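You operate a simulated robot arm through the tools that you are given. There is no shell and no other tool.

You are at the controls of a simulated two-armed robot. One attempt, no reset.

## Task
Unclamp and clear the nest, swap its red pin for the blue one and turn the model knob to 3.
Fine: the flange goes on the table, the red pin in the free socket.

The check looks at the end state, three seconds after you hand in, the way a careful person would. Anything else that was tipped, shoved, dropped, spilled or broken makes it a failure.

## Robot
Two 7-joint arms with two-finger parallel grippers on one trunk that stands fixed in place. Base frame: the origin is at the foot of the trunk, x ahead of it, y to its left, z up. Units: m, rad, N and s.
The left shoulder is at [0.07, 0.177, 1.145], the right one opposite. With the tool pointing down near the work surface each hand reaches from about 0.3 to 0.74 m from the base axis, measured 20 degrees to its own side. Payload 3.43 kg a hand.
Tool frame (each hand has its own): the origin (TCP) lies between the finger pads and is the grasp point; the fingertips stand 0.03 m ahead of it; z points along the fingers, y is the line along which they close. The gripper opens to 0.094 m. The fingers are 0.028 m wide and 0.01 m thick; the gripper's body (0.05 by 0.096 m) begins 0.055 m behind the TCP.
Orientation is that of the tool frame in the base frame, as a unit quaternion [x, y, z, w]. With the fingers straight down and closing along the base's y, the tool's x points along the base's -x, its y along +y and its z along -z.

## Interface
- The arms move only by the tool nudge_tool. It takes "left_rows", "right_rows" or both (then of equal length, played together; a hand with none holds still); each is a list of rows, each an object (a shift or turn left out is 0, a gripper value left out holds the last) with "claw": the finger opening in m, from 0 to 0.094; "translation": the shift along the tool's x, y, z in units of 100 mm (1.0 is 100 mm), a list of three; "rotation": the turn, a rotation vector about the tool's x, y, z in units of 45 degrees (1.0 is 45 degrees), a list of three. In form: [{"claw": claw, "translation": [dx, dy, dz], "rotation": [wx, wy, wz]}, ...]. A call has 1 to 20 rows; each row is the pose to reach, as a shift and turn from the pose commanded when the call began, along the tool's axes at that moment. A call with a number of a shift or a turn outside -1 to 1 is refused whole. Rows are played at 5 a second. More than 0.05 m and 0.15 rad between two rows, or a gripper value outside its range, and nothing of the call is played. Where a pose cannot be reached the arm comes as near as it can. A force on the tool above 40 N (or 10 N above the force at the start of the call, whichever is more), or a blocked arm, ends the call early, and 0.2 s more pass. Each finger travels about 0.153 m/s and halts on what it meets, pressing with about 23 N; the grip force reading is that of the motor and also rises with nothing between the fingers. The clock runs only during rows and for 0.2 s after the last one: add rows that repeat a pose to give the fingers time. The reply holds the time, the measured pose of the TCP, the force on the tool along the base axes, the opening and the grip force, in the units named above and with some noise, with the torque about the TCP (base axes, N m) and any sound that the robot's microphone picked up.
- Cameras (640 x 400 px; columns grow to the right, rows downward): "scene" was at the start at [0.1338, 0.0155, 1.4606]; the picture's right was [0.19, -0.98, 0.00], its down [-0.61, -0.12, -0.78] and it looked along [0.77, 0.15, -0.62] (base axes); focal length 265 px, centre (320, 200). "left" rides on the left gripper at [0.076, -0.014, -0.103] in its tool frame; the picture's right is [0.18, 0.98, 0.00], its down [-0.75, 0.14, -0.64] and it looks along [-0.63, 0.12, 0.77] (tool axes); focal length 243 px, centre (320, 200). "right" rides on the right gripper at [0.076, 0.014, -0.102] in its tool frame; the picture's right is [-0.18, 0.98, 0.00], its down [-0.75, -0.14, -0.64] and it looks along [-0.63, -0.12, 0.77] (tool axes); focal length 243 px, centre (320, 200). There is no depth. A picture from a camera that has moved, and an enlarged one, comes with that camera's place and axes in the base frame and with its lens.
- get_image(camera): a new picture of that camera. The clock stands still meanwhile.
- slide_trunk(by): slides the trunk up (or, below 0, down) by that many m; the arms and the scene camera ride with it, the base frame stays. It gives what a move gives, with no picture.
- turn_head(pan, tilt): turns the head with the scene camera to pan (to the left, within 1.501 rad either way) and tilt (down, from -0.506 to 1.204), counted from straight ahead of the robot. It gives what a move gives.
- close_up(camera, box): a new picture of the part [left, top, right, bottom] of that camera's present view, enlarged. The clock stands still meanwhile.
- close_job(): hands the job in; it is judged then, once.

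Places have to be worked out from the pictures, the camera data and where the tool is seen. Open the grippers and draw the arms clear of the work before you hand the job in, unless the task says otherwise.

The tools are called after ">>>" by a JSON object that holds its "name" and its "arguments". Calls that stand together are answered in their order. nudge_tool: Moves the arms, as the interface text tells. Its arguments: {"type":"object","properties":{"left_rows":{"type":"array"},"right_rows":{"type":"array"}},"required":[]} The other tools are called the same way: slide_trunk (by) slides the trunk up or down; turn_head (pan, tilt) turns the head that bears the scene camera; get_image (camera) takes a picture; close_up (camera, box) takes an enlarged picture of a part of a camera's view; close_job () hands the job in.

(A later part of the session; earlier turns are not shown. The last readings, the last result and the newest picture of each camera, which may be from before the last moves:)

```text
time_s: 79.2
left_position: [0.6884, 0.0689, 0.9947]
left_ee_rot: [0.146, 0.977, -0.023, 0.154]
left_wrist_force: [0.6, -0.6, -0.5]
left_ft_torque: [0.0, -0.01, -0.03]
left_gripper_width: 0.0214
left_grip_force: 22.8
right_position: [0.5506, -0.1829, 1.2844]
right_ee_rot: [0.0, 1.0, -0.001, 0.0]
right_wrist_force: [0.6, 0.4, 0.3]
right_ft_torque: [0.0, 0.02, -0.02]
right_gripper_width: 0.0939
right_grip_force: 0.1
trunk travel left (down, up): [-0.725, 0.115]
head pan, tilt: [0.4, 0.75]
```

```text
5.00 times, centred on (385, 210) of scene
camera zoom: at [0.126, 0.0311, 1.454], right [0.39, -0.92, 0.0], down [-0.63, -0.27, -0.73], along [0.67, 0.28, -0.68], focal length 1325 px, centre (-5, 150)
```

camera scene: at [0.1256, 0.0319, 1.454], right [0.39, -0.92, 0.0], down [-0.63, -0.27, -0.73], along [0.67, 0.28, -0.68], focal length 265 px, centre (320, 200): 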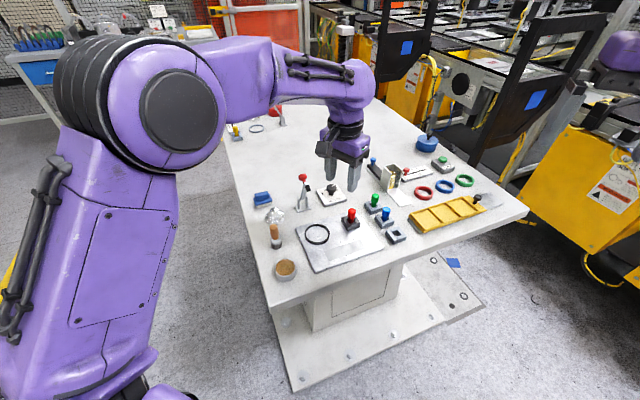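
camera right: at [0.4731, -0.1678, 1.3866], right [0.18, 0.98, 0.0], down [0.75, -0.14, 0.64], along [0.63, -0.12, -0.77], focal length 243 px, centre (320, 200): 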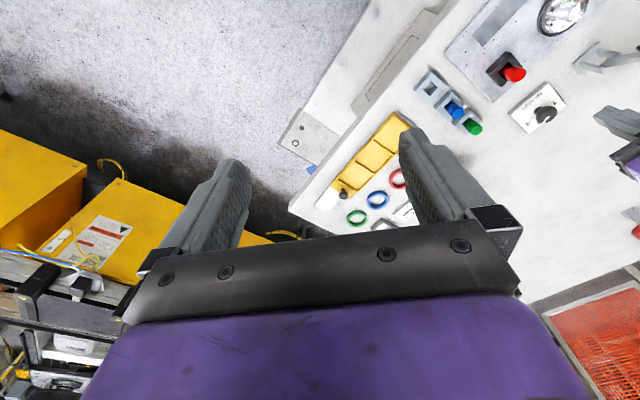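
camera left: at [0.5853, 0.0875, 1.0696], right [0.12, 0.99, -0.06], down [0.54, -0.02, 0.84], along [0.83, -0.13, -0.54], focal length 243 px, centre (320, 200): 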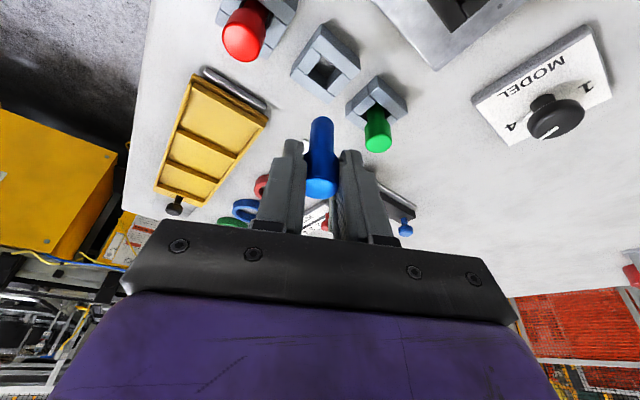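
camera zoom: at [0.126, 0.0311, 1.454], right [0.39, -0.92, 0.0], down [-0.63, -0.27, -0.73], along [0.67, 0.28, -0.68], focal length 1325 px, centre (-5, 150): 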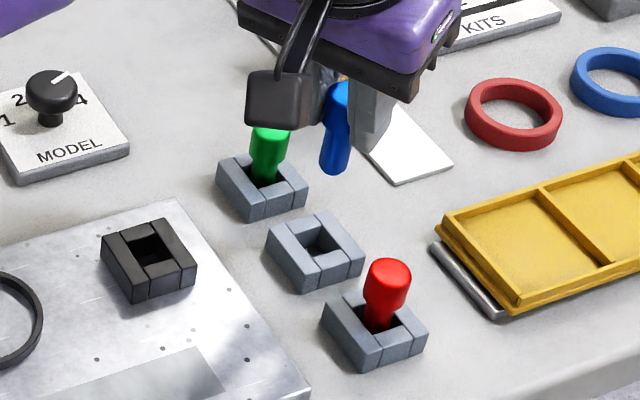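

Blue is out. I carry it at this height over to the nest's black socket, displacement (−0.055, +0.084).

>>> {"name": "nudge_tool", "arguments": {"left_rows": [{"translation": [0.185, 0.16, -0.06]}, {"translation": [0.37, 0.32, -0.12]}, {"translation": [0.554, 0.48, -0.18]}, {"translation": [0.738, 0.642, -0.239]}, {"translation": [0.738, 0.642, -0.239]}]}}

>>> {"name": "close_up", "arguments": {"camera": "left", "box": [250, 40, 390, 200]}}

>>> {"name": "close_up", "arguments": {"camera": "scene", "box": [330, 190, 380, 240]}}

>>> {"name": "close_up", "arguments": {"camera": "left", "box": [280, 30, 370, 130]}}

```text
time_s: 80.4
left_position: [0.6335, 0.1509, 0.994]
left_ee_rot: [0.146, 0.977, -0.024, 0.154]
left_wrist_force: [0.7, -0.7, -0.3]
left_ft_torque: [0.03, 0.02, -0.04]
left_gripper_width: 0.0214
left_grip_force: 22.7
right_position: [0.5494, -0.1833, 1.2837]
right_ee_rot: [0.0, 1.0, 0.0, 0.0]
right_wrist_force: [0.0, -0.3, 0.5]
right_ft_torque: [0.02, -0.01, 0.01]
right_gripper_width: 0.0938
right_grip_force: 0.1
trunk travel left (down, up): [-0.725, 0.115]
head pan, tilt: [0.4, 0.75]
```

```text
2.50 times, centred on (320, 120) of left
camera zoom: at [0.5299, 0.1708, 1.0684], right [0.12, 0.99, -0.06], down [0.54, -0.02, 0.84], along [0.83, -0.13, -0.54], focal length 606 px, centre (320, 400)
```

zoom: 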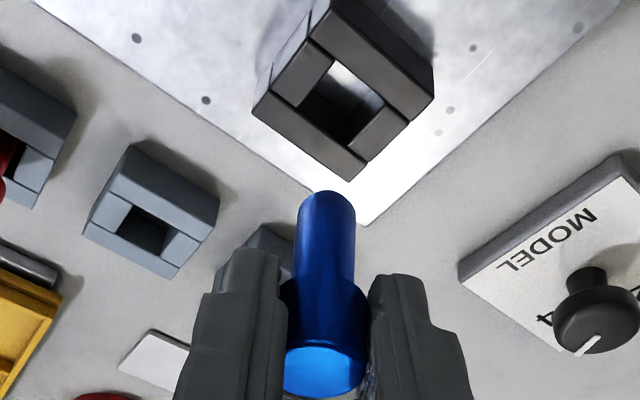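

```text
8.00 times, centred on (355, 215) of scene
camera zoom: at [0.1262, 0.0306, 1.454], right [0.39, -0.92, 0.0], down [-0.63, -0.27, -0.73], along [0.67, 0.29, -0.68], focal length 2120 px, centre (40, 80)
```

zoom: 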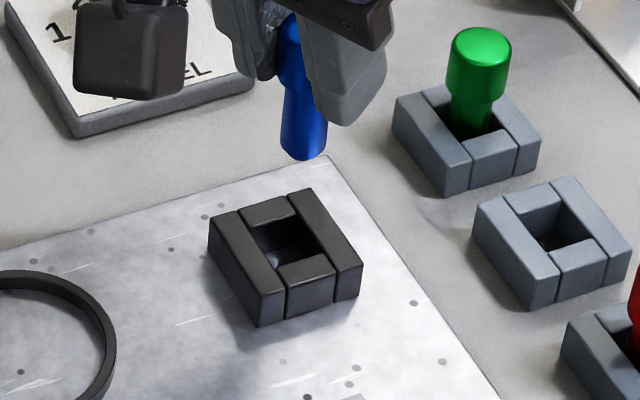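

```text
4.00 times, centred on (325, 80) of left
camera zoom: at [0.5299, 0.1708, 1.0684], right [0.12, 0.99, -0.06], down [0.54, -0.02, 0.84], along [0.83, -0.13, -0.54], focal length 970 px, centre (300, 680)
```

zoom: 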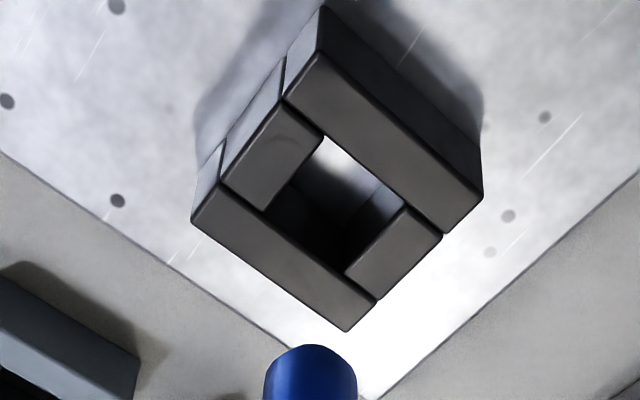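

The blue pin is nearly above the black hole; the estimates suggest a small shift of about (−1, +2) mm. I apply it, lower 3.6 cm to just above the socket, and recheck.

>>> {"name": "nudge_tool", "arguments": {"left_rows": [{"translation": [0.016, 0.012, -0.006]}, {"translation": [0.05, 0.012, 0.1]}, {"translation": [0.09, 0.012, 0.22]}, {"translation": [0.128, 0.012, 0.337]}, {"translation": [0.128, 0.012, 0.337]}]}}

>>> {"name": "close_up", "arguments": {"camera": "left", "box": [270, 60, 370, 200]}}

>>> {"name": "close_up", "arguments": {"camera": "scene", "box": [330, 195, 370, 235]}}

```text
time_s: 81.6
left_position: [0.6306, 0.1559, 0.9589]
left_ee_rot: [0.146, 0.977, -0.022, 0.154]
left_wrist_force: [-0.4, -0.3, -0.3]
left_ft_torque: [0.02, 0.02, 0.01]
left_gripper_width: 0.0214
left_grip_force: 23.1
right_position: [0.5488, -0.1815, 1.2849]
right_ee_rot: [-0.001, 1.0, 0.0, 0.0]
right_wrist_force: [0.2, -0.9, -0.5]
right_ft_torque: [-0.01, -0.01, 0.01]
right_gripper_width: 0.0939
right_grip_force: 0.0
trunk travel left (down, up): [-0.725, 0.115]
head pan, tilt: [0.4, 0.75]
```

```text
2.86 times, centred on (320, 130) of left
camera zoom: at [0.5285, 0.1728, 1.0328], right [0.12, 0.99, -0.06], down [0.54, -0.02, 0.84], along [0.83, -0.13, -0.54], focal length 693 px, centre (320, 400)
```

zoom: 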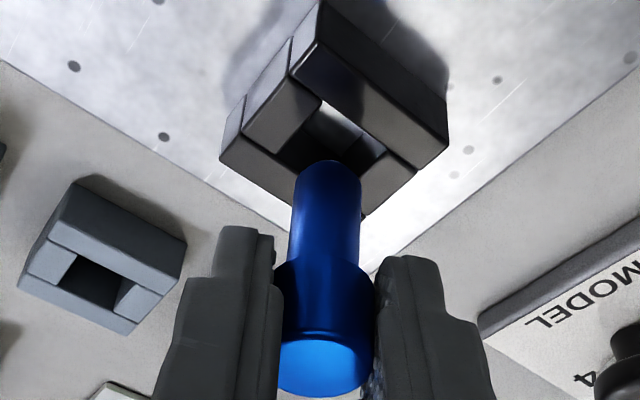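

```text
10.00 times, centred on (350, 215) of scene
camera zoom: at [0.1257, 0.031, 1.454], right [0.39, -0.92, 0.0], down [-0.63, -0.27, -0.73], along [0.67, 0.28, -0.68], focal length 2649 px, centre (20, 50)
```

zoom: 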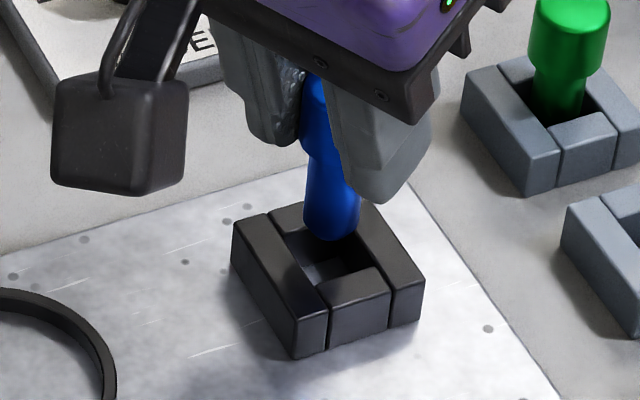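

Compared with the red insertion at the same stage, the hole is within about 1 mm of the pin. I lower slowly and watch the force.

>>> {"name": "nudge_tool", "arguments": {"left_rows": [{"translation": [0.012, 0, 0.038]}, {"translation": [0.022, 0, 0.067]}, {"translation": [0.031, 0, 0.095]}, {"translation": [0.04, 0, 0.124]}, {"translation": [0.046, 0, 0.143]}, {"translation": [0.046, 0, 0.143]}]}}

>>> {"name": "close_up", "arguments": {"camera": "left", "box": [270, 60, 370, 200]}}

>>> {"name": "close_up", "arguments": {"camera": "scene", "box": [330, 195, 370, 235]}}

```text
time_s: 83.0
left_position: [0.6319, 0.1542, 0.9427]
left_ee_rot: [0.146, 0.977, -0.023, 0.154]
left_wrist_force: [0.5, -0.2, -1.0]
left_ft_torque: [0.0, 0.04, -0.04]
left_gripper_width: 0.0216
left_grip_force: 22.8
right_position: [0.5498, -0.1816, 1.2843]
right_ee_rot: [0.0, 1.0, 0.0, -0.001]
right_wrist_force: [1.2, -0.3, 0.1]
right_ft_torque: [0.01, -0.04, 0.01]
right_gripper_width: 0.094
right_grip_force: 0.1
trunk travel left (down, up): [-0.725, 0.115]
head pan, tilt: [0.4, 0.75]
```

```text
2.86 times, centred on (320, 130) of left
camera zoom: at [0.5289, 0.1724, 1.0177], right [0.12, 0.99, -0.06], down [0.54, -0.02, 0.84], along [0.83, -0.13, -0.54], focal length 693 px, centre (320, 400)
```

zoom: 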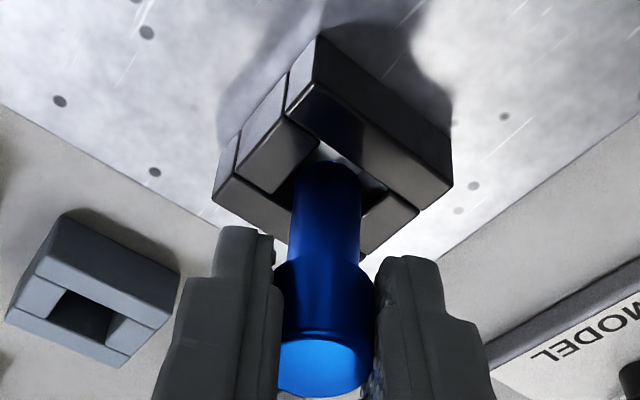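

```text
10.00 times, centred on (350, 215) of scene
camera zoom: at [0.1257, 0.0311, 1.454], right [0.39, -0.92, 0.0], down [-0.63, -0.27, -0.73], along [0.67, 0.28, -0.68], focal length 2649 px, centre (20, 50)
```

zoom: 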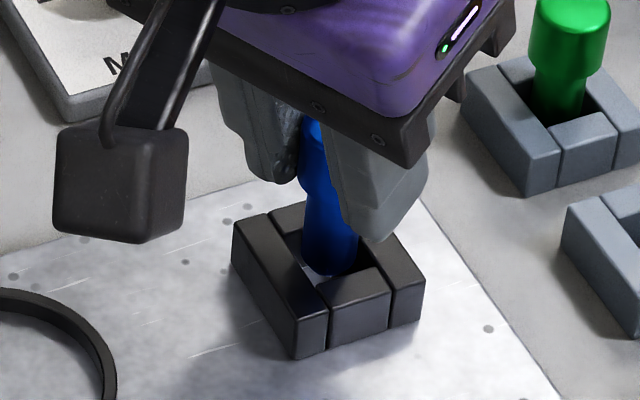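

No force, and the pin tip is already inside the hole. I lower on to the seat, expected near z ≈ 0.930.

>>> {"name": "nudge_tool", "arguments": {"left_rows": [{"translation": [0.008, 0, 0.024]}, {"translation": [0.0155, 0, 0.048]}, {"translation": [0.023, 0, 0.071]}, {"translation": [0.03, 0, 0.093]}, {"translation": [0.03, 0, 0.093]}]}}

```text
time_s: 84.2
left_position: [0.6314, 0.1537, 0.9351]
left_ee_rot: [0.147, 0.977, -0.022, 0.154]
left_wrist_force: [-0.5, -1.0, 0.1]
left_ft_torque: [-0.02, -0.01, 0.02]
left_gripper_width: 0.0215
left_grip_force: 23.4
right_position: [0.5491, -0.1822, 1.2854]
right_ee_rot: [0.0, 1.0, 0.0, -0.001]
right_wrist_force: [0.3, -0.1, -0.1]
right_ft_torque: [0.01, 0.01, 0.01]
right_gripper_width: 0.094
right_grip_force: 0.2
trunk travel left (down, up): [-0.725, 0.115]
head pan, tilt: [0.4, 0.75]
```

Still free. I continue in 2 mm steps until a light contact shows.

>>> {"name": "nudge_tool", "arguments": {"left_rows": [{"translation": [0.006, 0, 0.019]}, {"translation": [0.0125, 0, 0.038]}, {"translation": [0.016, 0, 0.05]}, {"translation": [0.016, 0, 0.05]}]}}

```text
time_s: 85.2
left_position: [0.6319, 0.1542, 0.9293]
left_ee_rot: [0.147, 0.977, -0.023, 0.155]
left_wrist_force: [1.8, 0.5, 2.4]
left_ft_torque: [0.0, -0.08, 0.01]
left_gripper_width: 0.0216
left_grip_force: 22.7
right_position: [0.5494, -0.1819, 1.2839]
right_ee_rot: [0.0, 1.0, -0.001, -0.001]
right_wrist_force: [-0.5, -0.4, 0.2]
right_ft_torque: [0.01, 0.0, 0.01]
right_gripper_width: 0.0938
right_grip_force: 0.1
trunk travel left (down, up): [-0.725, 0.115]
head pan, tilt: [0.4, 0.75]
```

Light contact at z ≈ 0.929, as expected for a seated pin. I open to 40 mm and rise straight up.

>>> {"name": "nudge_tool", "arguments": {"left_rows": [{"claw": 0.03, "translation": [0, 0, 0]}, {"claw": 0.04, "translation": [0, 0, 0]}, {"translation": [0, 0, 0]}, {"translation": [-0.062, 0, -0.19]}, {"translation": [-0.155, 0, -0.476]}, {"translation": [-0.248, 0, -0.762]}, {"translation": [-0.27, 0, -0.83]}, {"translation": [-0.27, 0, -0.83]}]}}

>>> {"name": "get_image", "arguments": {"camera": "left"}}

>>> {"name": "close_up", "arguments": {"camera": "scene", "box": [310, 180, 430, 260]}}

>>> {"name": "close_up", "arguments": {"camera": "left", "box": [270, 40, 470, 180]}}

```text
time_s: 87.0
left_position: [0.6335, 0.1555, 1.0174]
left_ee_rot: [0.146, 0.977, -0.023, 0.153]
left_wrist_force: [-0.2, -0.4, 0.2]
left_ft_torque: [0.02, -0.03, 0.0]
left_gripper_width: 0.0401
left_grip_force: 0.1
right_position: [0.5487, -0.1826, 1.2839]
right_ee_rot: [0.0, 1.0, 0.0, 0.0]
right_wrist_force: [0.1, -0.2, 0.0]
right_ft_torque: [-0.01, -0.01, 0.0]
right_gripper_width: 0.094
right_grip_force: 0.0
trunk travel left (down, up): [-0.725, 0.115]
head pan, tilt: [0.4, 0.75]
```

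```text
taken
camera left: at [0.5293, 0.1725, 1.0909], right [0.12, 0.99, -0.06], down [0.54, -0.02, 0.84], along [0.83, -0.13, -0.54], focal length 243 px, centre (320, 200)
```

left: 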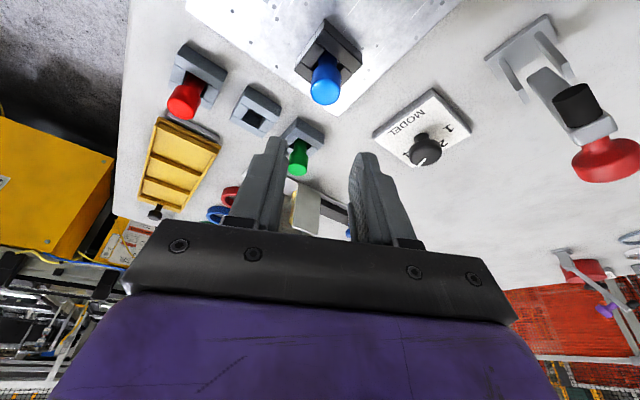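

```text
5.00 times, centred on (370, 220) of scene
camera zoom: at [0.1258, 0.0311, 1.454], right [0.39, -0.92, 0.0], down [-0.63, -0.27, -0.73], along [0.67, 0.28, -0.68], focal length 1325 px, centre (70, 100)
```

zoom: 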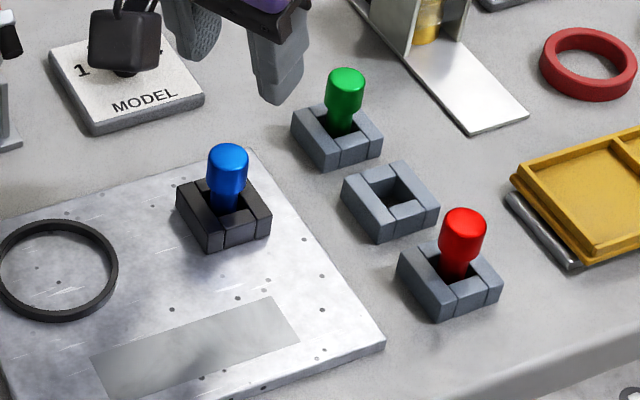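

```text
2.86 times, centred on (370, 110) of left
camera zoom: at [0.5293, 0.1725, 1.0909], right [0.12, 0.99, -0.06], down [0.54, -0.02, 0.84], along [0.83, -0.13, -0.54], focal length 693 px, centre (177, 457)
```

zoom: 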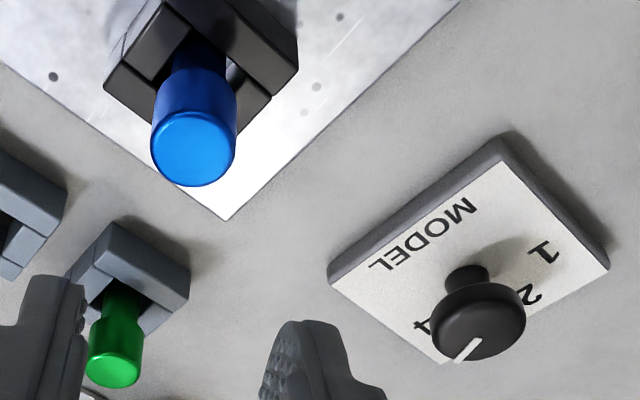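

Blue is in the nest, red in the grey socket, green untouched. Now the model knob: I zoom in on it from all three cameras.

>>> {"name": "close_up", "arguments": {"camera": "left", "box": [360, 80, 480, 180]}}

>>> {"name": "close_up", "arguments": {"camera": "right", "box": [500, 70, 580, 140]}}

>>> {"name": "close_up", "arguments": {"camera": "scene", "box": [310, 165, 360, 215]}}

```text
4.00 times, centred on (420, 130) of left
camera zoom: at [0.5293, 0.1725, 1.0909], right [0.12, 0.99, -0.06], down [0.54, -0.02, 0.84], along [0.83, -0.13, -0.54], focal length 970 px, centre (-80, 480)
```

zoom: 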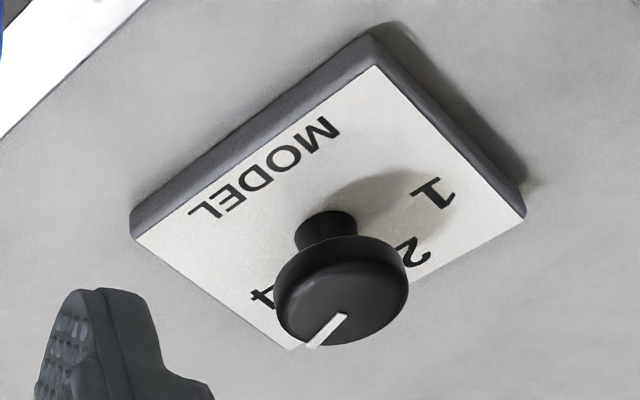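

```text
5.71 times, centred on (540, 105) of right
camera zoom: at [0.4732, -0.1677, 1.3866], right [0.18, 0.98, 0.0], down [0.75, -0.14, 0.64], along [0.63, -0.12, -0.77], focal length 1386 px, centre (-937, 743)
```

zoom: 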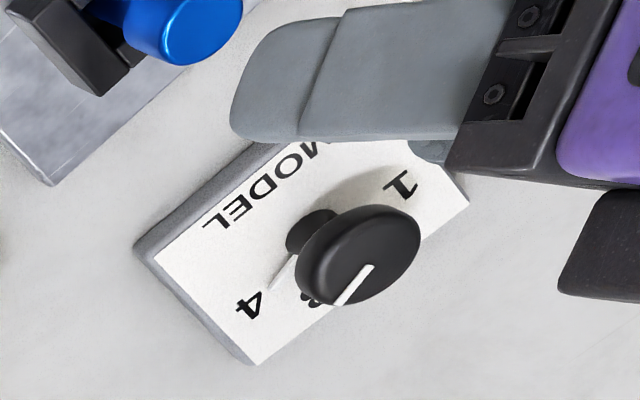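

```text
8.00 times, centred on (335, 190) of scene
camera zoom: at [0.1258, 0.0311, 1.454], right [0.39, -0.92, 0.0], down [-0.63, -0.27, -0.73], along [0.67, 0.28, -0.68], focal length 2120 px, centre (200, 280)
```

zoom: 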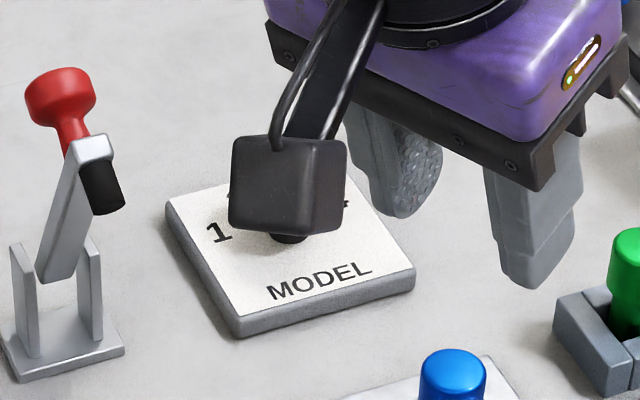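

The knob axis is near (0.737, 0.252) with a ~35 mm cap at z ≈ 0.90. The pointer is at about −21° (on 4) and 3 lies near +22°, so I need +45° counter-clockwise. To stay clear of the open lever I'll use a 25° tilt with headings from +15° to +37° and do the turn in two 22.5° grips. First I swing over the knob.

>>> {"name": "nudge_tool", "arguments": {"left_rows": [{"claw": 0.055, "translation": [-0.087, 0.188, 0.058], "rotation": [-0.044, 0, -0.135]}, {"translation": [-0.174, 0.377, 0.115], "rotation": [-0.088, 0, -0.27]}, {"translation": [-0.26, 0.565, 0.173], "rotation": [-0.132, 0, -0.406]}, {"translation": [-0.347, 0.754, 0.23], "rotation": [-0.176, 0, -0.541]}, {"translation": [-0.434, 0.942, 0.288], "rotation": [-0.2204, 0, -0.677]}, {"translation": [-0.434, 0.942, 0.288], "rotation": [-0.2204, 0, -0.677]}]}}

>>> {"name": "get_image", "arguments": {"camera": "left"}}

>>> {"name": "close_up", "arguments": {"camera": "scene", "box": [260, 130, 400, 250]}}

```text
time_s: 88.4
left_position: [0.7076, 0.2302, 1.0056]
left_ee_rot: [-0.128, 0.979, 0.02, 0.154]
left_wrist_force: [0.0, -0.4, -0.8]
left_ft_torque: [-0.03, -0.03, 0.02]
left_gripper_width: 0.0549
left_grip_force: 0.0
right_position: [0.5488, -0.1824, 1.2851]
right_ee_rot: [0.0, 1.0, 0.0, 0.001]
right_wrist_force: [-0.6, -0.5, -0.5]
right_ft_torque: [0.04, -0.03, 0.01]
right_gripper_width: 0.094
right_grip_force: 0.1
trunk travel left (down, up): [-0.725, 0.115]
head pan, tilt: [0.4, 0.75]
```

```text
taken
camera left: at [0.6105, 0.1909, 1.0785], right [-0.42, 0.9, -0.06], down [0.46, 0.27, 0.84], along [0.78, 0.33, -0.53], focal length 243 px, centre (320, 200)
```

left: 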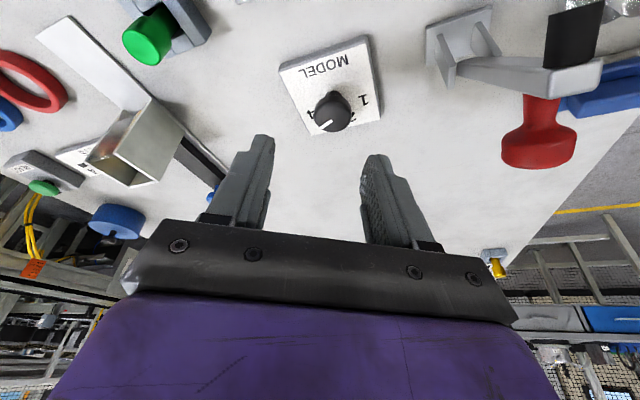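

```text
3.33 times, centred on (330, 190) of scene
camera zoom: at [0.1251, 0.0309, 1.4541], right [0.39, -0.92, 0.0], down [-0.63, -0.27, -0.73], along [0.67, 0.28, -0.68], focal length 883 px, centre (287, 233)
```

zoom: 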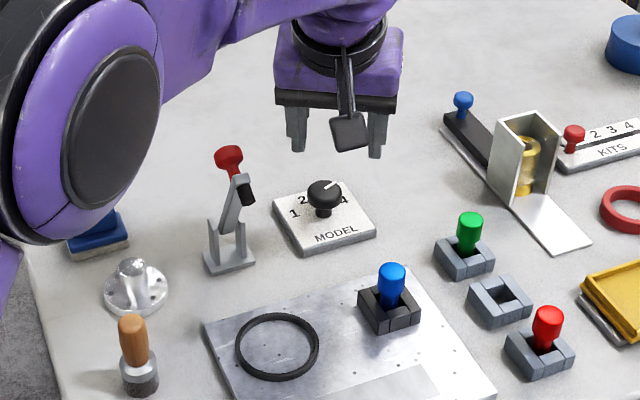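

The hand is at heading 15°. I zoom on the knob to measure its centre and pointer.

>>> {"name": "close_up", "arguments": {"camera": "left", "box": [270, 30, 390, 150]}}

>>> {"name": "close_up", "arguments": {"camera": "scene", "box": [315, 175, 355, 210]}}

```text
3.33 times, centred on (330, 90) of left
camera zoom: at [0.6105, 0.1909, 1.0785], right [-0.42, 0.9, -0.06], down [0.46, 0.27, 0.84], along [0.78, 0.33, -0.53], focal length 809 px, centre (287, 567)
```

zoom: 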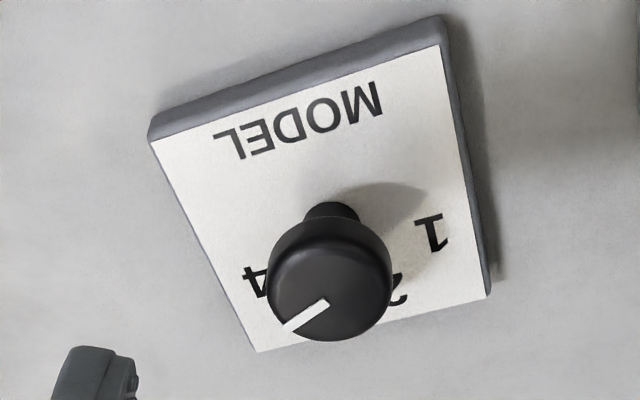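

```text
11.43 times, centred on (335, 192) of scene
camera zoom: at [0.1251, 0.0309, 1.4541], right [0.39, -0.92, 0.0], down [-0.63, -0.27, -0.73], along [0.67, 0.28, -0.68], focal length 3028 px, centre (149, 286)
```

zoom: 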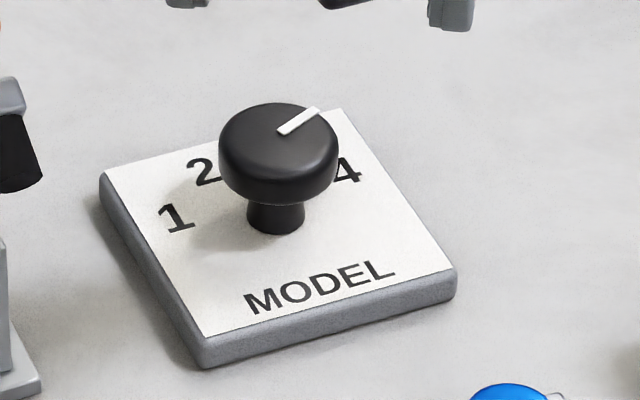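

I take the knob axis as (0.736, 0.2505) with its cap between z ≈ 0.892 and 0.905, ~34 mm wide. I increase the tilt to 25° and hover just above the cap.

>>> {"name": "nudge_tool", "arguments": {"left_rows": [{"translation": [-0.04, 0.04, 0.15], "rotation": [0, -0.05, 0]}, {"translation": [-0.08, 0.08, 0.3], "rotation": [0, -0.1, 0]}, {"translation": [-0.113, 0.123, 0.462], "rotation": [0, -0.1556, 0]}, {"translation": [-0.113, 0.123, 0.462], "rotation": [0, -0.1556, 0]}]}}

>>> {"name": "get_image", "arguments": {"camera": "left"}}

>>> {"name": "close_up", "arguments": {"camera": "scene", "box": [280, 140, 380, 220]}}

>>> {"name": "close_up", "arguments": {"camera": "right", "box": [480, 30, 640, 150]}}

```text
time_s: 89.4
left_position: [0.7297, 0.2476, 0.9609]
left_ee_rot: [-0.127, 0.968, 0.028, 0.214]
left_wrist_force: [0.1, -0.5, 0.3]
left_ft_torque: [0.0, 0.0, 0.0]
left_gripper_width: 0.0553
left_grip_force: 0.1
right_position: [0.5495, -0.1837, 1.2845]
right_ee_rot: [0.0, 1.0, 0.0, -0.001]
right_wrist_force: [0.9, -0.4, -0.4]
right_ft_torque: [0.01, -0.03, 0.0]
right_gripper_width: 0.0941
right_grip_force: 0.0
trunk travel left (down, up): [-0.725, 0.115]
head pan, tilt: [0.4, 0.75]
```

```text
taken
camera left: at [0.6247, 0.2063, 1.0226], right [-0.42, 0.91, -0.08], down [0.36, 0.24, 0.9], along [0.83, 0.35, -0.43], focal length 243 px, centre (320, 200)
```

left: 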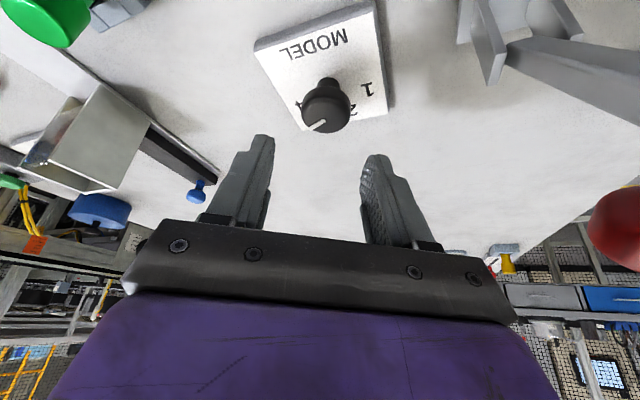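

```text
5.00 times, centred on (330, 180) of scene
camera zoom: at [0.1256, 0.0311, 1.454], right [0.39, -0.92, 0.0], down [-0.63, -0.27, -0.73], along [0.67, 0.28, -0.68], focal length 1325 px, centre (270, 300)
```

zoom: 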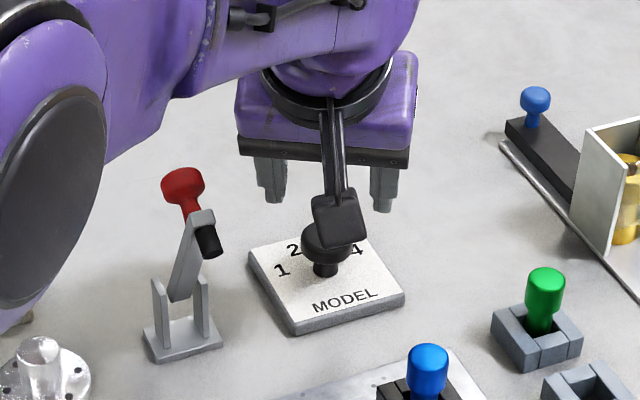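

```text
3.33 times, centred on (560, 90) of right
camera zoom: at [0.473, -0.1678, 1.3866], right [0.18, 0.98, 0.0], down [0.75, -0.14, 0.64], along [0.63, -0.12, -0.77], focal length 809 px, centre (-480, 567)
```

zoom: 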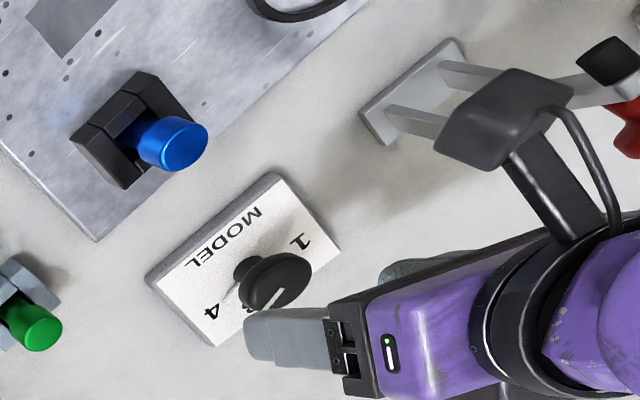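

The cap is centred between the fingers within about 2 mm, and the camera housing clears the lever by about 6 cm. I descend to z ≈ 0.915 and close on the cap.

>>> {"name": "nudge_tool", "arguments": {"left_rows": [{"translation": [0.07, 0.02, 0.137]}, {"translation": [0.14, 0.02, 0.274]}, {"translation": [0.208, 0.02, 0.411]}, {"translation": [0.208, 0.02, 0.411]}, {"claw": 0.0, "translation": [0.208, 0.02, 0.411]}, {"translation": [0.208, 0.02, 0.411]}, {"translation": [0.208, 0.02, 0.411]}]}}

>>> {"name": "get_image", "arguments": {"camera": "left"}}

>>> {"name": "close_up", "arguments": {"camera": "scene", "box": [280, 140, 380, 220]}}

```text
time_s: 91.0
left_position: [0.7264, 0.2477, 0.9148]
left_ee_rot: [-0.127, 0.968, 0.029, 0.214]
left_wrist_force: [0.7, -3.6, -1.7]
left_ft_torque: [-0.09, -0.59, 0.02]
left_gripper_width: 0.0335
left_grip_force: 44.6
right_position: [0.5503, -0.1822, 1.2838]
right_ee_rot: [0.0, 1.0, 0.0, 0.0]
right_wrist_force: [-0.3, -0.4, 0.8]
right_ft_torque: [0.04, -0.01, -0.01]
right_gripper_width: 0.094
right_grip_force: 0.0
trunk travel left (down, up): [-0.725, 0.115]
head pan, tilt: [0.4, 0.75]
```

```text
taken
camera left: at [0.6223, 0.2066, 0.9762], right [-0.41, 0.91, -0.08], down [0.36, 0.24, 0.9], along [0.83, 0.35, -0.43], focal length 243 px, centre (320, 200)
```

left: 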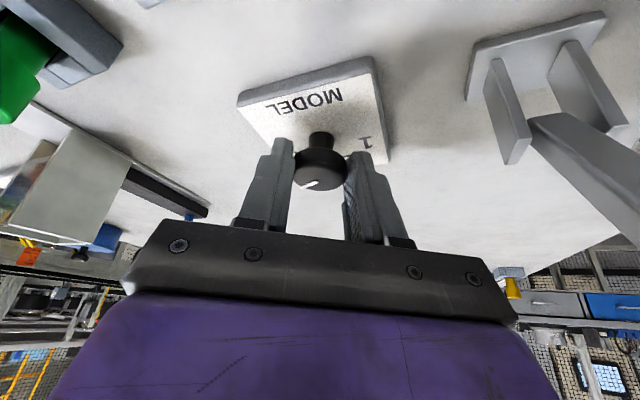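

```text
5.00 times, centred on (330, 180) of scene
camera zoom: at [0.1262, 0.0305, 1.454], right [0.39, -0.92, 0.0], down [-0.63, -0.27, -0.73], along [0.67, 0.28, -0.68], focal length 1325 px, centre (270, 300)
```

zoom: 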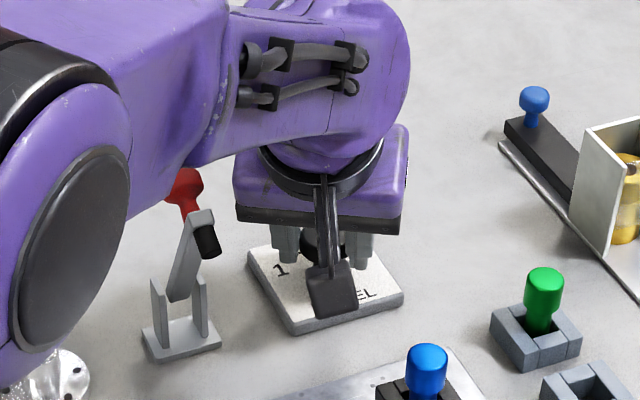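

The cap is gripped at 33.5 mm. I turn the hand +22.5° counter-clockwise about the vertical knob axis.

>>> {"name": "nudge_tool", "arguments": {"left_rows": [{"translation": [-0.002, -0.008, 0.001], "rotation": [-0.0527, 0, -0.1133]}, {"translation": [-0.004, -0.017, 0.002], "rotation": [-0.1054, 0, -0.2265]}, {"translation": [-0.007, -0.0255, 0.0035], "rotation": [-0.158, 0, -0.34]}, {"translation": [-0.01, -0.034, 0.005], "rotation": [-0.2107, 0, -0.453]}, {"translation": [-0.01, -0.034, 0.005], "rotation": [-0.2107, 0, -0.453]}]}}

>>> {"name": "close_up", "arguments": {"camera": "left", "box": [250, 60, 400, 220]}}

>>> {"name": "close_up", "arguments": {"camera": "right", "box": [480, 30, 640, 150]}}

```text
time_s: 92.2
left_position: [0.7291, 0.2436, 0.9148]
left_ee_rot: [-0.313, 0.925, 0.069, 0.205]
left_wrist_force: [3.4, -8.6, -0.9]
left_ft_torque: [-0.33, 0.14, -0.11]
left_gripper_width: 0.0336
left_grip_force: 45.3
right_position: [0.55, -0.1835, 1.2837]
right_ee_rot: [-0.001, 1.0, 0.0, 0.0]
right_wrist_force: [0.2, 1.0, 1.0]
right_ft_torque: [0.02, 0.0, 0.03]
right_gripper_width: 0.094
right_grip_force: 0.0
trunk travel left (down, up): [-0.725, 0.115]
head pan, tilt: [0.4, 0.75]
```

```text
2.50 times, centred on (325, 140) of left
camera zoom: at [0.6488, 0.1653, 0.9762], right [-0.73, 0.68, -0.08], down [0.24, 0.36, 0.9], along [0.64, 0.64, -0.43], focal length 606 px, centre (308, 350)
```

zoom: 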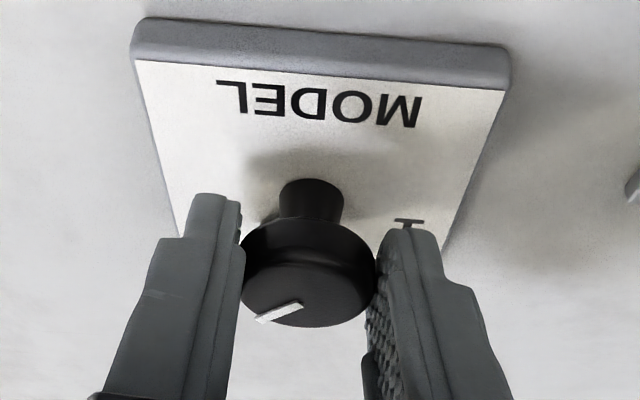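

```text
3.33 times, centred on (560, 90) of right
camera zoom: at [0.4738, -0.17, 1.386], right [0.18, 0.98, 0.0], down [0.75, -0.14, 0.64], along [0.63, -0.12, -0.77], focal length 809 px, centre (-480, 567)
```

zoom: 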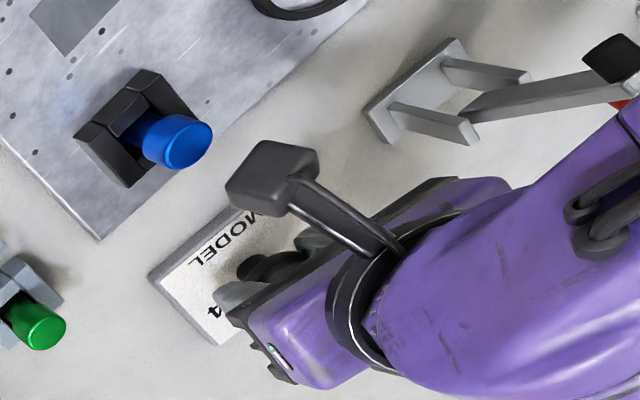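

The pointer moved along with the hand, to roughly −2° in the base frame, about halfway. I open, swing back around the cap to heading 15°, and re-grip.

>>> {"name": "nudge_tool", "arguments": {"left_rows": [{"claw": 0.055, "translation": [0, 0, 0]}, {"translation": [0, 0, 0]}, {"translation": [0, 0.009, 0], "rotation": [0.0528, 0, 0.1134]}, {"translation": [-0.001, 0.0175, 0], "rotation": [0.1056, 0, 0.2268]}, {"translation": [-0.002, 0.026, 0.001], "rotation": [0.1584, 0, 0.3402]}, {"translation": [-0.003, 0.035, 0.001], "rotation": [0.2112, 0, 0.4536]}, {"translation": [-0.003, 0.035, 0.001], "rotation": [0.2112, 0, 0.4536]}]}}

>>> {"name": "close_up", "arguments": {"camera": "left", "box": [250, 60, 400, 220]}}

```text
time_s: 93.8
left_position: [0.7265, 0.2494, 0.9158]
left_ee_rot: [-0.127, 0.968, 0.028, 0.214]
left_wrist_force: [-0.8, 0.2, 0.4]
left_ft_torque: [0.04, 0.0, 0.01]
left_gripper_width: 0.055
left_grip_force: 0.0
right_position: [0.5495, -0.183, 1.2843]
right_ee_rot: [-0.001, 1.0, 0.0, 0.0]
right_wrist_force: [0.2, 0.3, -0.5]
right_ft_torque: [-0.02, 0.02, -0.01]
right_gripper_width: 0.094
right_grip_force: 0.0
trunk travel left (down, up): [-0.725, 0.115]
head pan, tilt: [0.4, 0.75]
```

```text
2.50 times, centred on (325, 140) of left
camera zoom: at [0.6219, 0.2073, 0.9766], right [-0.41, 0.91, -0.08], down [0.36, 0.24, 0.9], along [0.83, 0.34, -0.43], focal length 606 px, centre (308, 350)
```

zoom: 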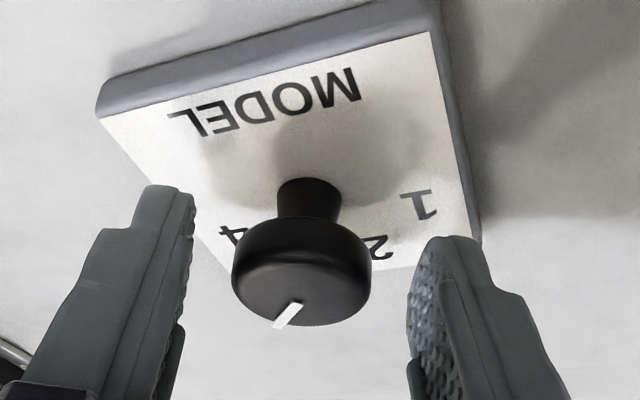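

The pointer is now at about 0°. I re-grip and turn another +22.5°.

>>> {"name": "nudge_tool", "arguments": {"left_rows": [{"claw": 0.0, "translation": [0, 0, 0]}, {"translation": [0, 0, 0]}, {"translation": [0, 0, 0]}, {"translation": [-0.002, -0.008, 0.001], "rotation": [-0.0527, 0, -0.1133]}, {"translation": [-0.004, -0.017, 0.002], "rotation": [-0.1054, 0, -0.2265]}, {"translation": [-0.007, -0.0255, 0.0035], "rotation": [-0.158, 0, -0.34]}, {"translation": [-0.01, -0.034, 0.005], "rotation": [-0.2107, 0, -0.453]}, {"translation": [-0.01, -0.034, 0.005], "rotation": [-0.2107, 0, -0.453]}]}}

>>> {"name": "close_up", "arguments": {"camera": "left", "box": [250, 60, 400, 220]}}

```text
time_s: 95.6
left_position: [0.7276, 0.2439, 0.9155]
left_ee_rot: [-0.313, 0.925, 0.07, 0.204]
left_wrist_force: [-1.7, -11.5, -2.1]
left_ft_torque: [-0.48, 0.3, -0.12]
left_gripper_width: 0.0332
left_grip_force: 45.0
right_position: [0.5487, -0.1863, 1.2838]
right_ee_rot: [0.0, 1.0, 0.001, 0.001]
right_wrist_force: [-0.3, 0.3, -0.5]
right_ft_torque: [0.0, 0.03, -0.01]
right_gripper_width: 0.0939
right_grip_force: 0.1
trunk travel left (down, up): [-0.725, 0.115]
head pan, tilt: [0.4, 0.75]
```

```text
2.50 times, centred on (325, 140) of left
camera zoom: at [0.6486, 0.1652, 0.9765], right [-0.73, 0.68, -0.08], down [0.24, 0.36, 0.9], along [0.64, 0.64, -0.43], focal length 606 px, centre (308, 350)
```

zoom: 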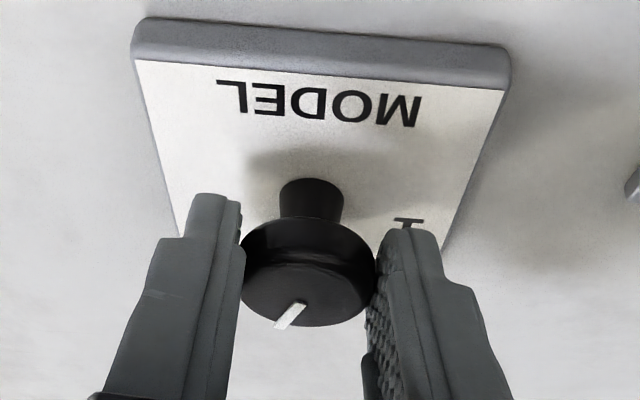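

The pointer now reads about +22° in the base frame, where the 3 should be. I open, lift away, and then verify against the label from a better viewpoint.

>>> {"name": "nudge_tool", "arguments": {"left_rows": [{"claw": 0.045, "translation": [0, 0, 0]}, {"claw": 0.06, "translation": [0, 0, 0]}, {"translation": [0, 0, 0]}, {"translation": [-0.085, 0, -0.18]}, {"translation": [-0.21, 0, -0.454]}, {"translation": [-0.38, 0, -0.816]}, {"translation": [-0.38, 0, -0.816]}]}}

>>> {"name": "close_up", "arguments": {"camera": "left", "box": [250, 30, 400, 160]}}

>>> {"name": "close_up", "arguments": {"camera": "scene", "box": [310, 170, 360, 215]}}

>>> {"name": "close_up", "arguments": {"camera": "right", "box": [490, 60, 600, 150]}}

```text
time_s: 97.2
left_position: [0.7275, 0.2455, 1.0054]
left_ee_rot: [-0.314, 0.925, 0.07, 0.204]
left_wrist_force: [0.3, 0.2, 0.1]
left_ft_torque: [0.02, -0.02, 0.03]
left_gripper_width: 0.06
left_grip_force: 0.1
right_position: [0.5504, -0.1824, 1.2844]
right_ee_rot: [-0.001, 1.0, 0.0, 0.0]
right_wrist_force: [0.6, 0.5, -0.4]
right_ft_torque: [0.01, 0.0, -0.01]
right_gripper_width: 0.0942
right_grip_force: 0.0
trunk travel left (down, up): [-0.725, 0.115]
head pan, tilt: [0.4, 0.75]
```

```text
3.08 times, centred on (325, 95) of left
camera zoom: at [0.6464, 0.1678, 1.066], right [-0.73, 0.68, -0.08], down [0.24, 0.36, 0.9], along [0.64, 0.64, -0.43], focal length 746 px, centre (305, 523)
```

zoom: 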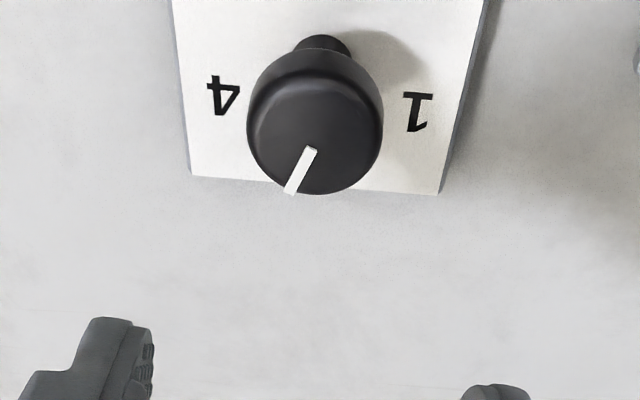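

```text
8.89 times, centred on (335, 192) of scene
camera zoom: at [0.1263, 0.0311, 1.4539], right [0.39, -0.92, 0.0], down [-0.63, -0.27, -0.73], along [0.67, 0.28, -0.68], focal length 2355 px, centre (187, 267)
```

zoom: 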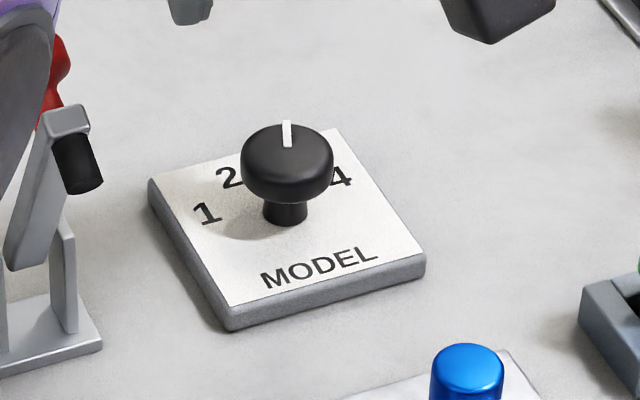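

```text
4.44 times, centred on (545, 105) of right
camera zoom: at [0.4737, -0.1677, 1.3864], right [0.18, 0.98, 0.0], down [0.75, -0.14, 0.64], along [0.63, -0.12, -0.77], focal length 1078 px, centre (-680, 622)
```

zoom: 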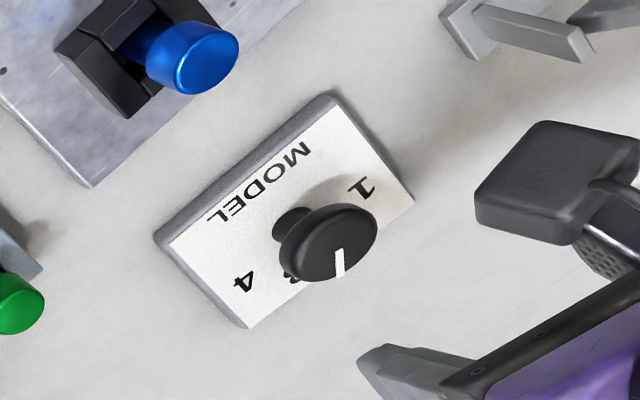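

Pointer ≈ 22° in two views, and the label 3 projects at ≈ 23° from the knob centre, so the knob is on 3. Now I draw the left hand up and back, clear of the work.

>>> {"name": "nudge_tool", "arguments": {"left_rows": [{"translation": [0.047, 0.016, -0.243]}, {"translation": [0.094, 0.033, -0.486]}, {"translation": [0.14, 0.05, -0.728]}, {"translation": [0.187, 0.066, -0.971]}, {"translation": [0.187, 0.066, -0.971]}]}}

>>> {"name": "nudge_tool", "arguments": {"left_rows": [{"translation": [0.2, 0, -0.1], "rotation": [0, 0.14, 0]}, {"translation": [0.4, 0, -0.2], "rotation": [0, 0.28, 0]}, {"translation": [0.6, 0, -0.3], "rotation": [0, 0.42, 0]}, {"translation": [0.8, 0, -0.4], "rotation": [0, 0.556, 0]}, {"translation": [0.8, 0, -0.4], "rotation": [0, 0.556, 0]}]}}

>>> {"name": "get_image", "arguments": {"camera": "left"}}

```text
time_s: 98.4
left_position: [0.6794, 0.2166, 1.0855]
left_ee_rot: [-0.314, 0.925, 0.069, 0.204]
left_wrist_force: [0.5, -0.4, 0.3]
left_ft_torque: [0.0, 0.01, -0.01]
left_gripper_width: 0.06
left_grip_force: 0.0
right_position: [0.549, -0.1813, 1.2838]
right_ee_rot: [0.0, 1.0, -0.001, 0.0]
right_wrist_force: [0.1, -0.6, 1.0]
right_ft_torque: [0.03, 0.0, 0.0]
right_gripper_width: 0.0942
right_grip_force: 0.1
trunk travel left (down, up): [-0.725, 0.115]
head pan, tilt: [0.4, 0.75]
```

```text
time_s: 99.6
left_position: [0.6069, 0.1624, 1.0874]
left_ee_rot: [-0.321, 0.947, 0.0, -0.001]
left_wrist_force: [-0.3, -0.4, 0.3]
left_ft_torque: [-0.03, 0.0, 0.03]
left_gripper_width: 0.06
left_grip_force: 0.0
right_position: [0.5489, -0.1837, 1.2852]
right_ee_rot: [0.0, 1.0, 0.001, 0.0]
right_wrist_force: [0.0, 0.2, -0.6]
right_ft_torque: [-0.01, 0.01, -0.01]
right_gripper_width: 0.0938
right_grip_force: 0.1
trunk travel left (down, up): [-0.725, 0.115]
head pan, tilt: [0.4, 0.75]
```

```text
taken
camera left: at [0.5552, 0.1057, 1.1911], right [-0.74, 0.67, 0.0], down [0.51, 0.57, 0.64], along [0.43, 0.48, -0.77], focal length 243 px, centre (320, 200)
```

left: 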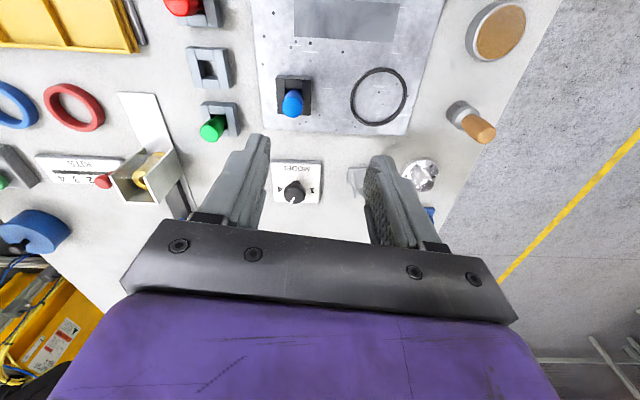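

The hand is vertical again, above the work. I check the knob from this top view before leaving.

>>> {"name": "close_up", "arguments": {"camera": "left", "box": [260, 150, 340, 215]}}

>>> {"name": "nudge_tool", "arguments": {"left_rows": [{"translation": [0.0, 0.2, -0.25], "rotation": [0, 0, 0.14]}, {"translation": [0.05, 0.4, -0.5], "rotation": [0, 0, 0.28]}, {"translation": [0.1, 0.6, -0.75], "rotation": [0, 0, 0.42]}, {"translation": [0.15, 0.8, -1.0], "rotation": [0, 0, 0.56]}, {"translation": [0.2, 1.0, -1.0], "rotation": [0, 0, 0.7]}, {"translation": [0.2, 1.0, -1.0], "rotation": [0, 0, 0.83]}, {"translation": [0.2, 1.0, -1.0], "rotation": [0, 0, 0.83]}]}}

>>> {"name": "nudge_tool", "arguments": {"left_rows": [{"translation": [0.25, 0.2, 0]}, {"translation": [0.5, 0.4, 0]}, {"translation": [0.75, 0.6, 0]}, {"translation": [1.0, 0.8, 0]}, {"translation": [1.0, 0.8, 0]}]}}

>>> {"name": "get_image", "arguments": {"camera": "scene"}}

>>> {"name": "get_image", "arguments": {"camera": "left"}}

```text
6.15 times, centred on (300, 182) of left
camera zoom: at [0.5552, 0.1057, 1.1911], right [-0.74, 0.67, 0.0], down [0.51, 0.57, 0.64], along [0.43, 0.48, -0.77], focal length 1493 px, centre (443, 308)
```

zoom: 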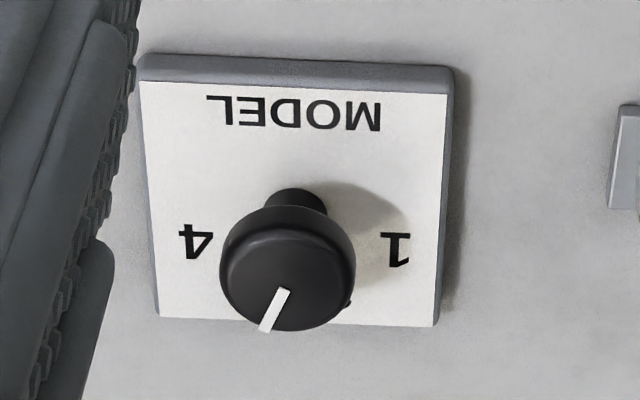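

```text
time_s: 101.2
left_position: [0.5306, 0.2277, 1.189]
left_ee_rot: [0.0, 1.0, 0.001, 0.0]
left_wrist_force: [-0.1, -0.1, 0.4]
left_ft_torque: [0.01, -0.01, -0.01]
left_gripper_width: 0.0601
left_grip_force: 0.1
right_position: [0.549, -0.1829, 1.2845]
right_ee_rot: [0.0, 1.0, 0.001, 0.0]
right_wrist_force: [-0.3, 0.0, 0.5]
right_ft_torque: [-0.02, 0.05, -0.01]
right_gripper_width: 0.0941
right_grip_force: 0.1
trunk travel left (down, up): [-0.725, 0.115]
head pan, tilt: [0.4, 0.75]
```

```text
time_s: 102.4
left_position: [0.4325, 0.3082, 1.1895]
left_ee_rot: [-0.001, 1.0, 0.001, -0.001]
left_wrist_force: [0.2, -0.3, 1.5]
left_ft_torque: [-0.01, 0.0, 0.02]
left_gripper_width: 0.0599
left_grip_force: 0.2
right_position: [0.5491, -0.1838, 1.2835]
right_ee_rot: [-0.001, 1.0, 0.001, 0.0]
right_wrist_force: [1.5, -0.9, -0.4]
right_ft_torque: [-0.03, -0.05, -0.03]
right_gripper_width: 0.0939
right_grip_force: 0.0
trunk travel left (down, up): [-0.725, 0.115]
head pan, tilt: [0.4, 0.75]
```

```text
taken
camera scene: at [0.1259, 0.0293, 1.454], right [0.39, -0.92, 0.0], down [-0.63, -0.26, -0.73], along [0.67, 0.29, -0.68], focal length 265 px, centre (320, 200)
```

scene: 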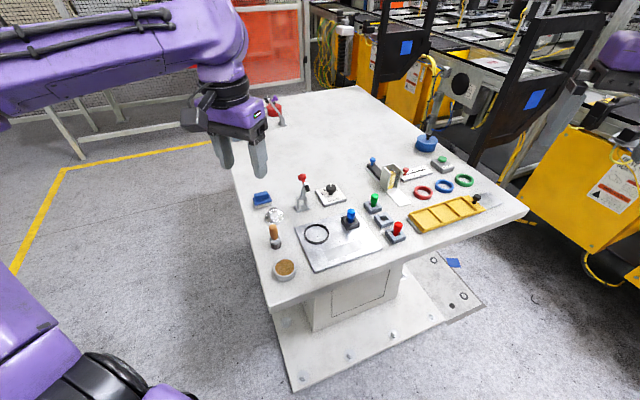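

```text
taken
camera left: at [0.3564, 0.2944, 1.2915], right [-0.19, 0.98, 0.0], down [0.75, 0.14, 0.64], along [0.63, 0.12, -0.77], focal length 243 px, centre (320, 200)
```

left: 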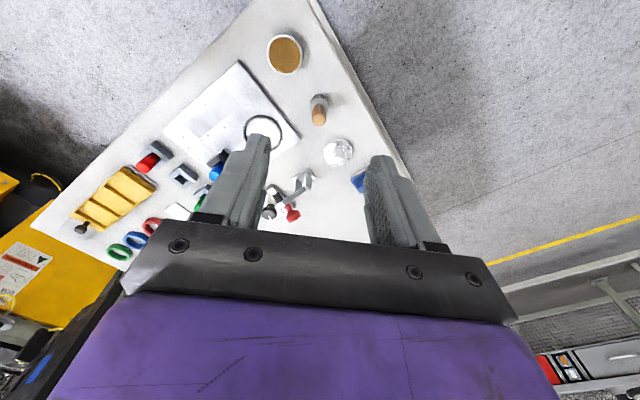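

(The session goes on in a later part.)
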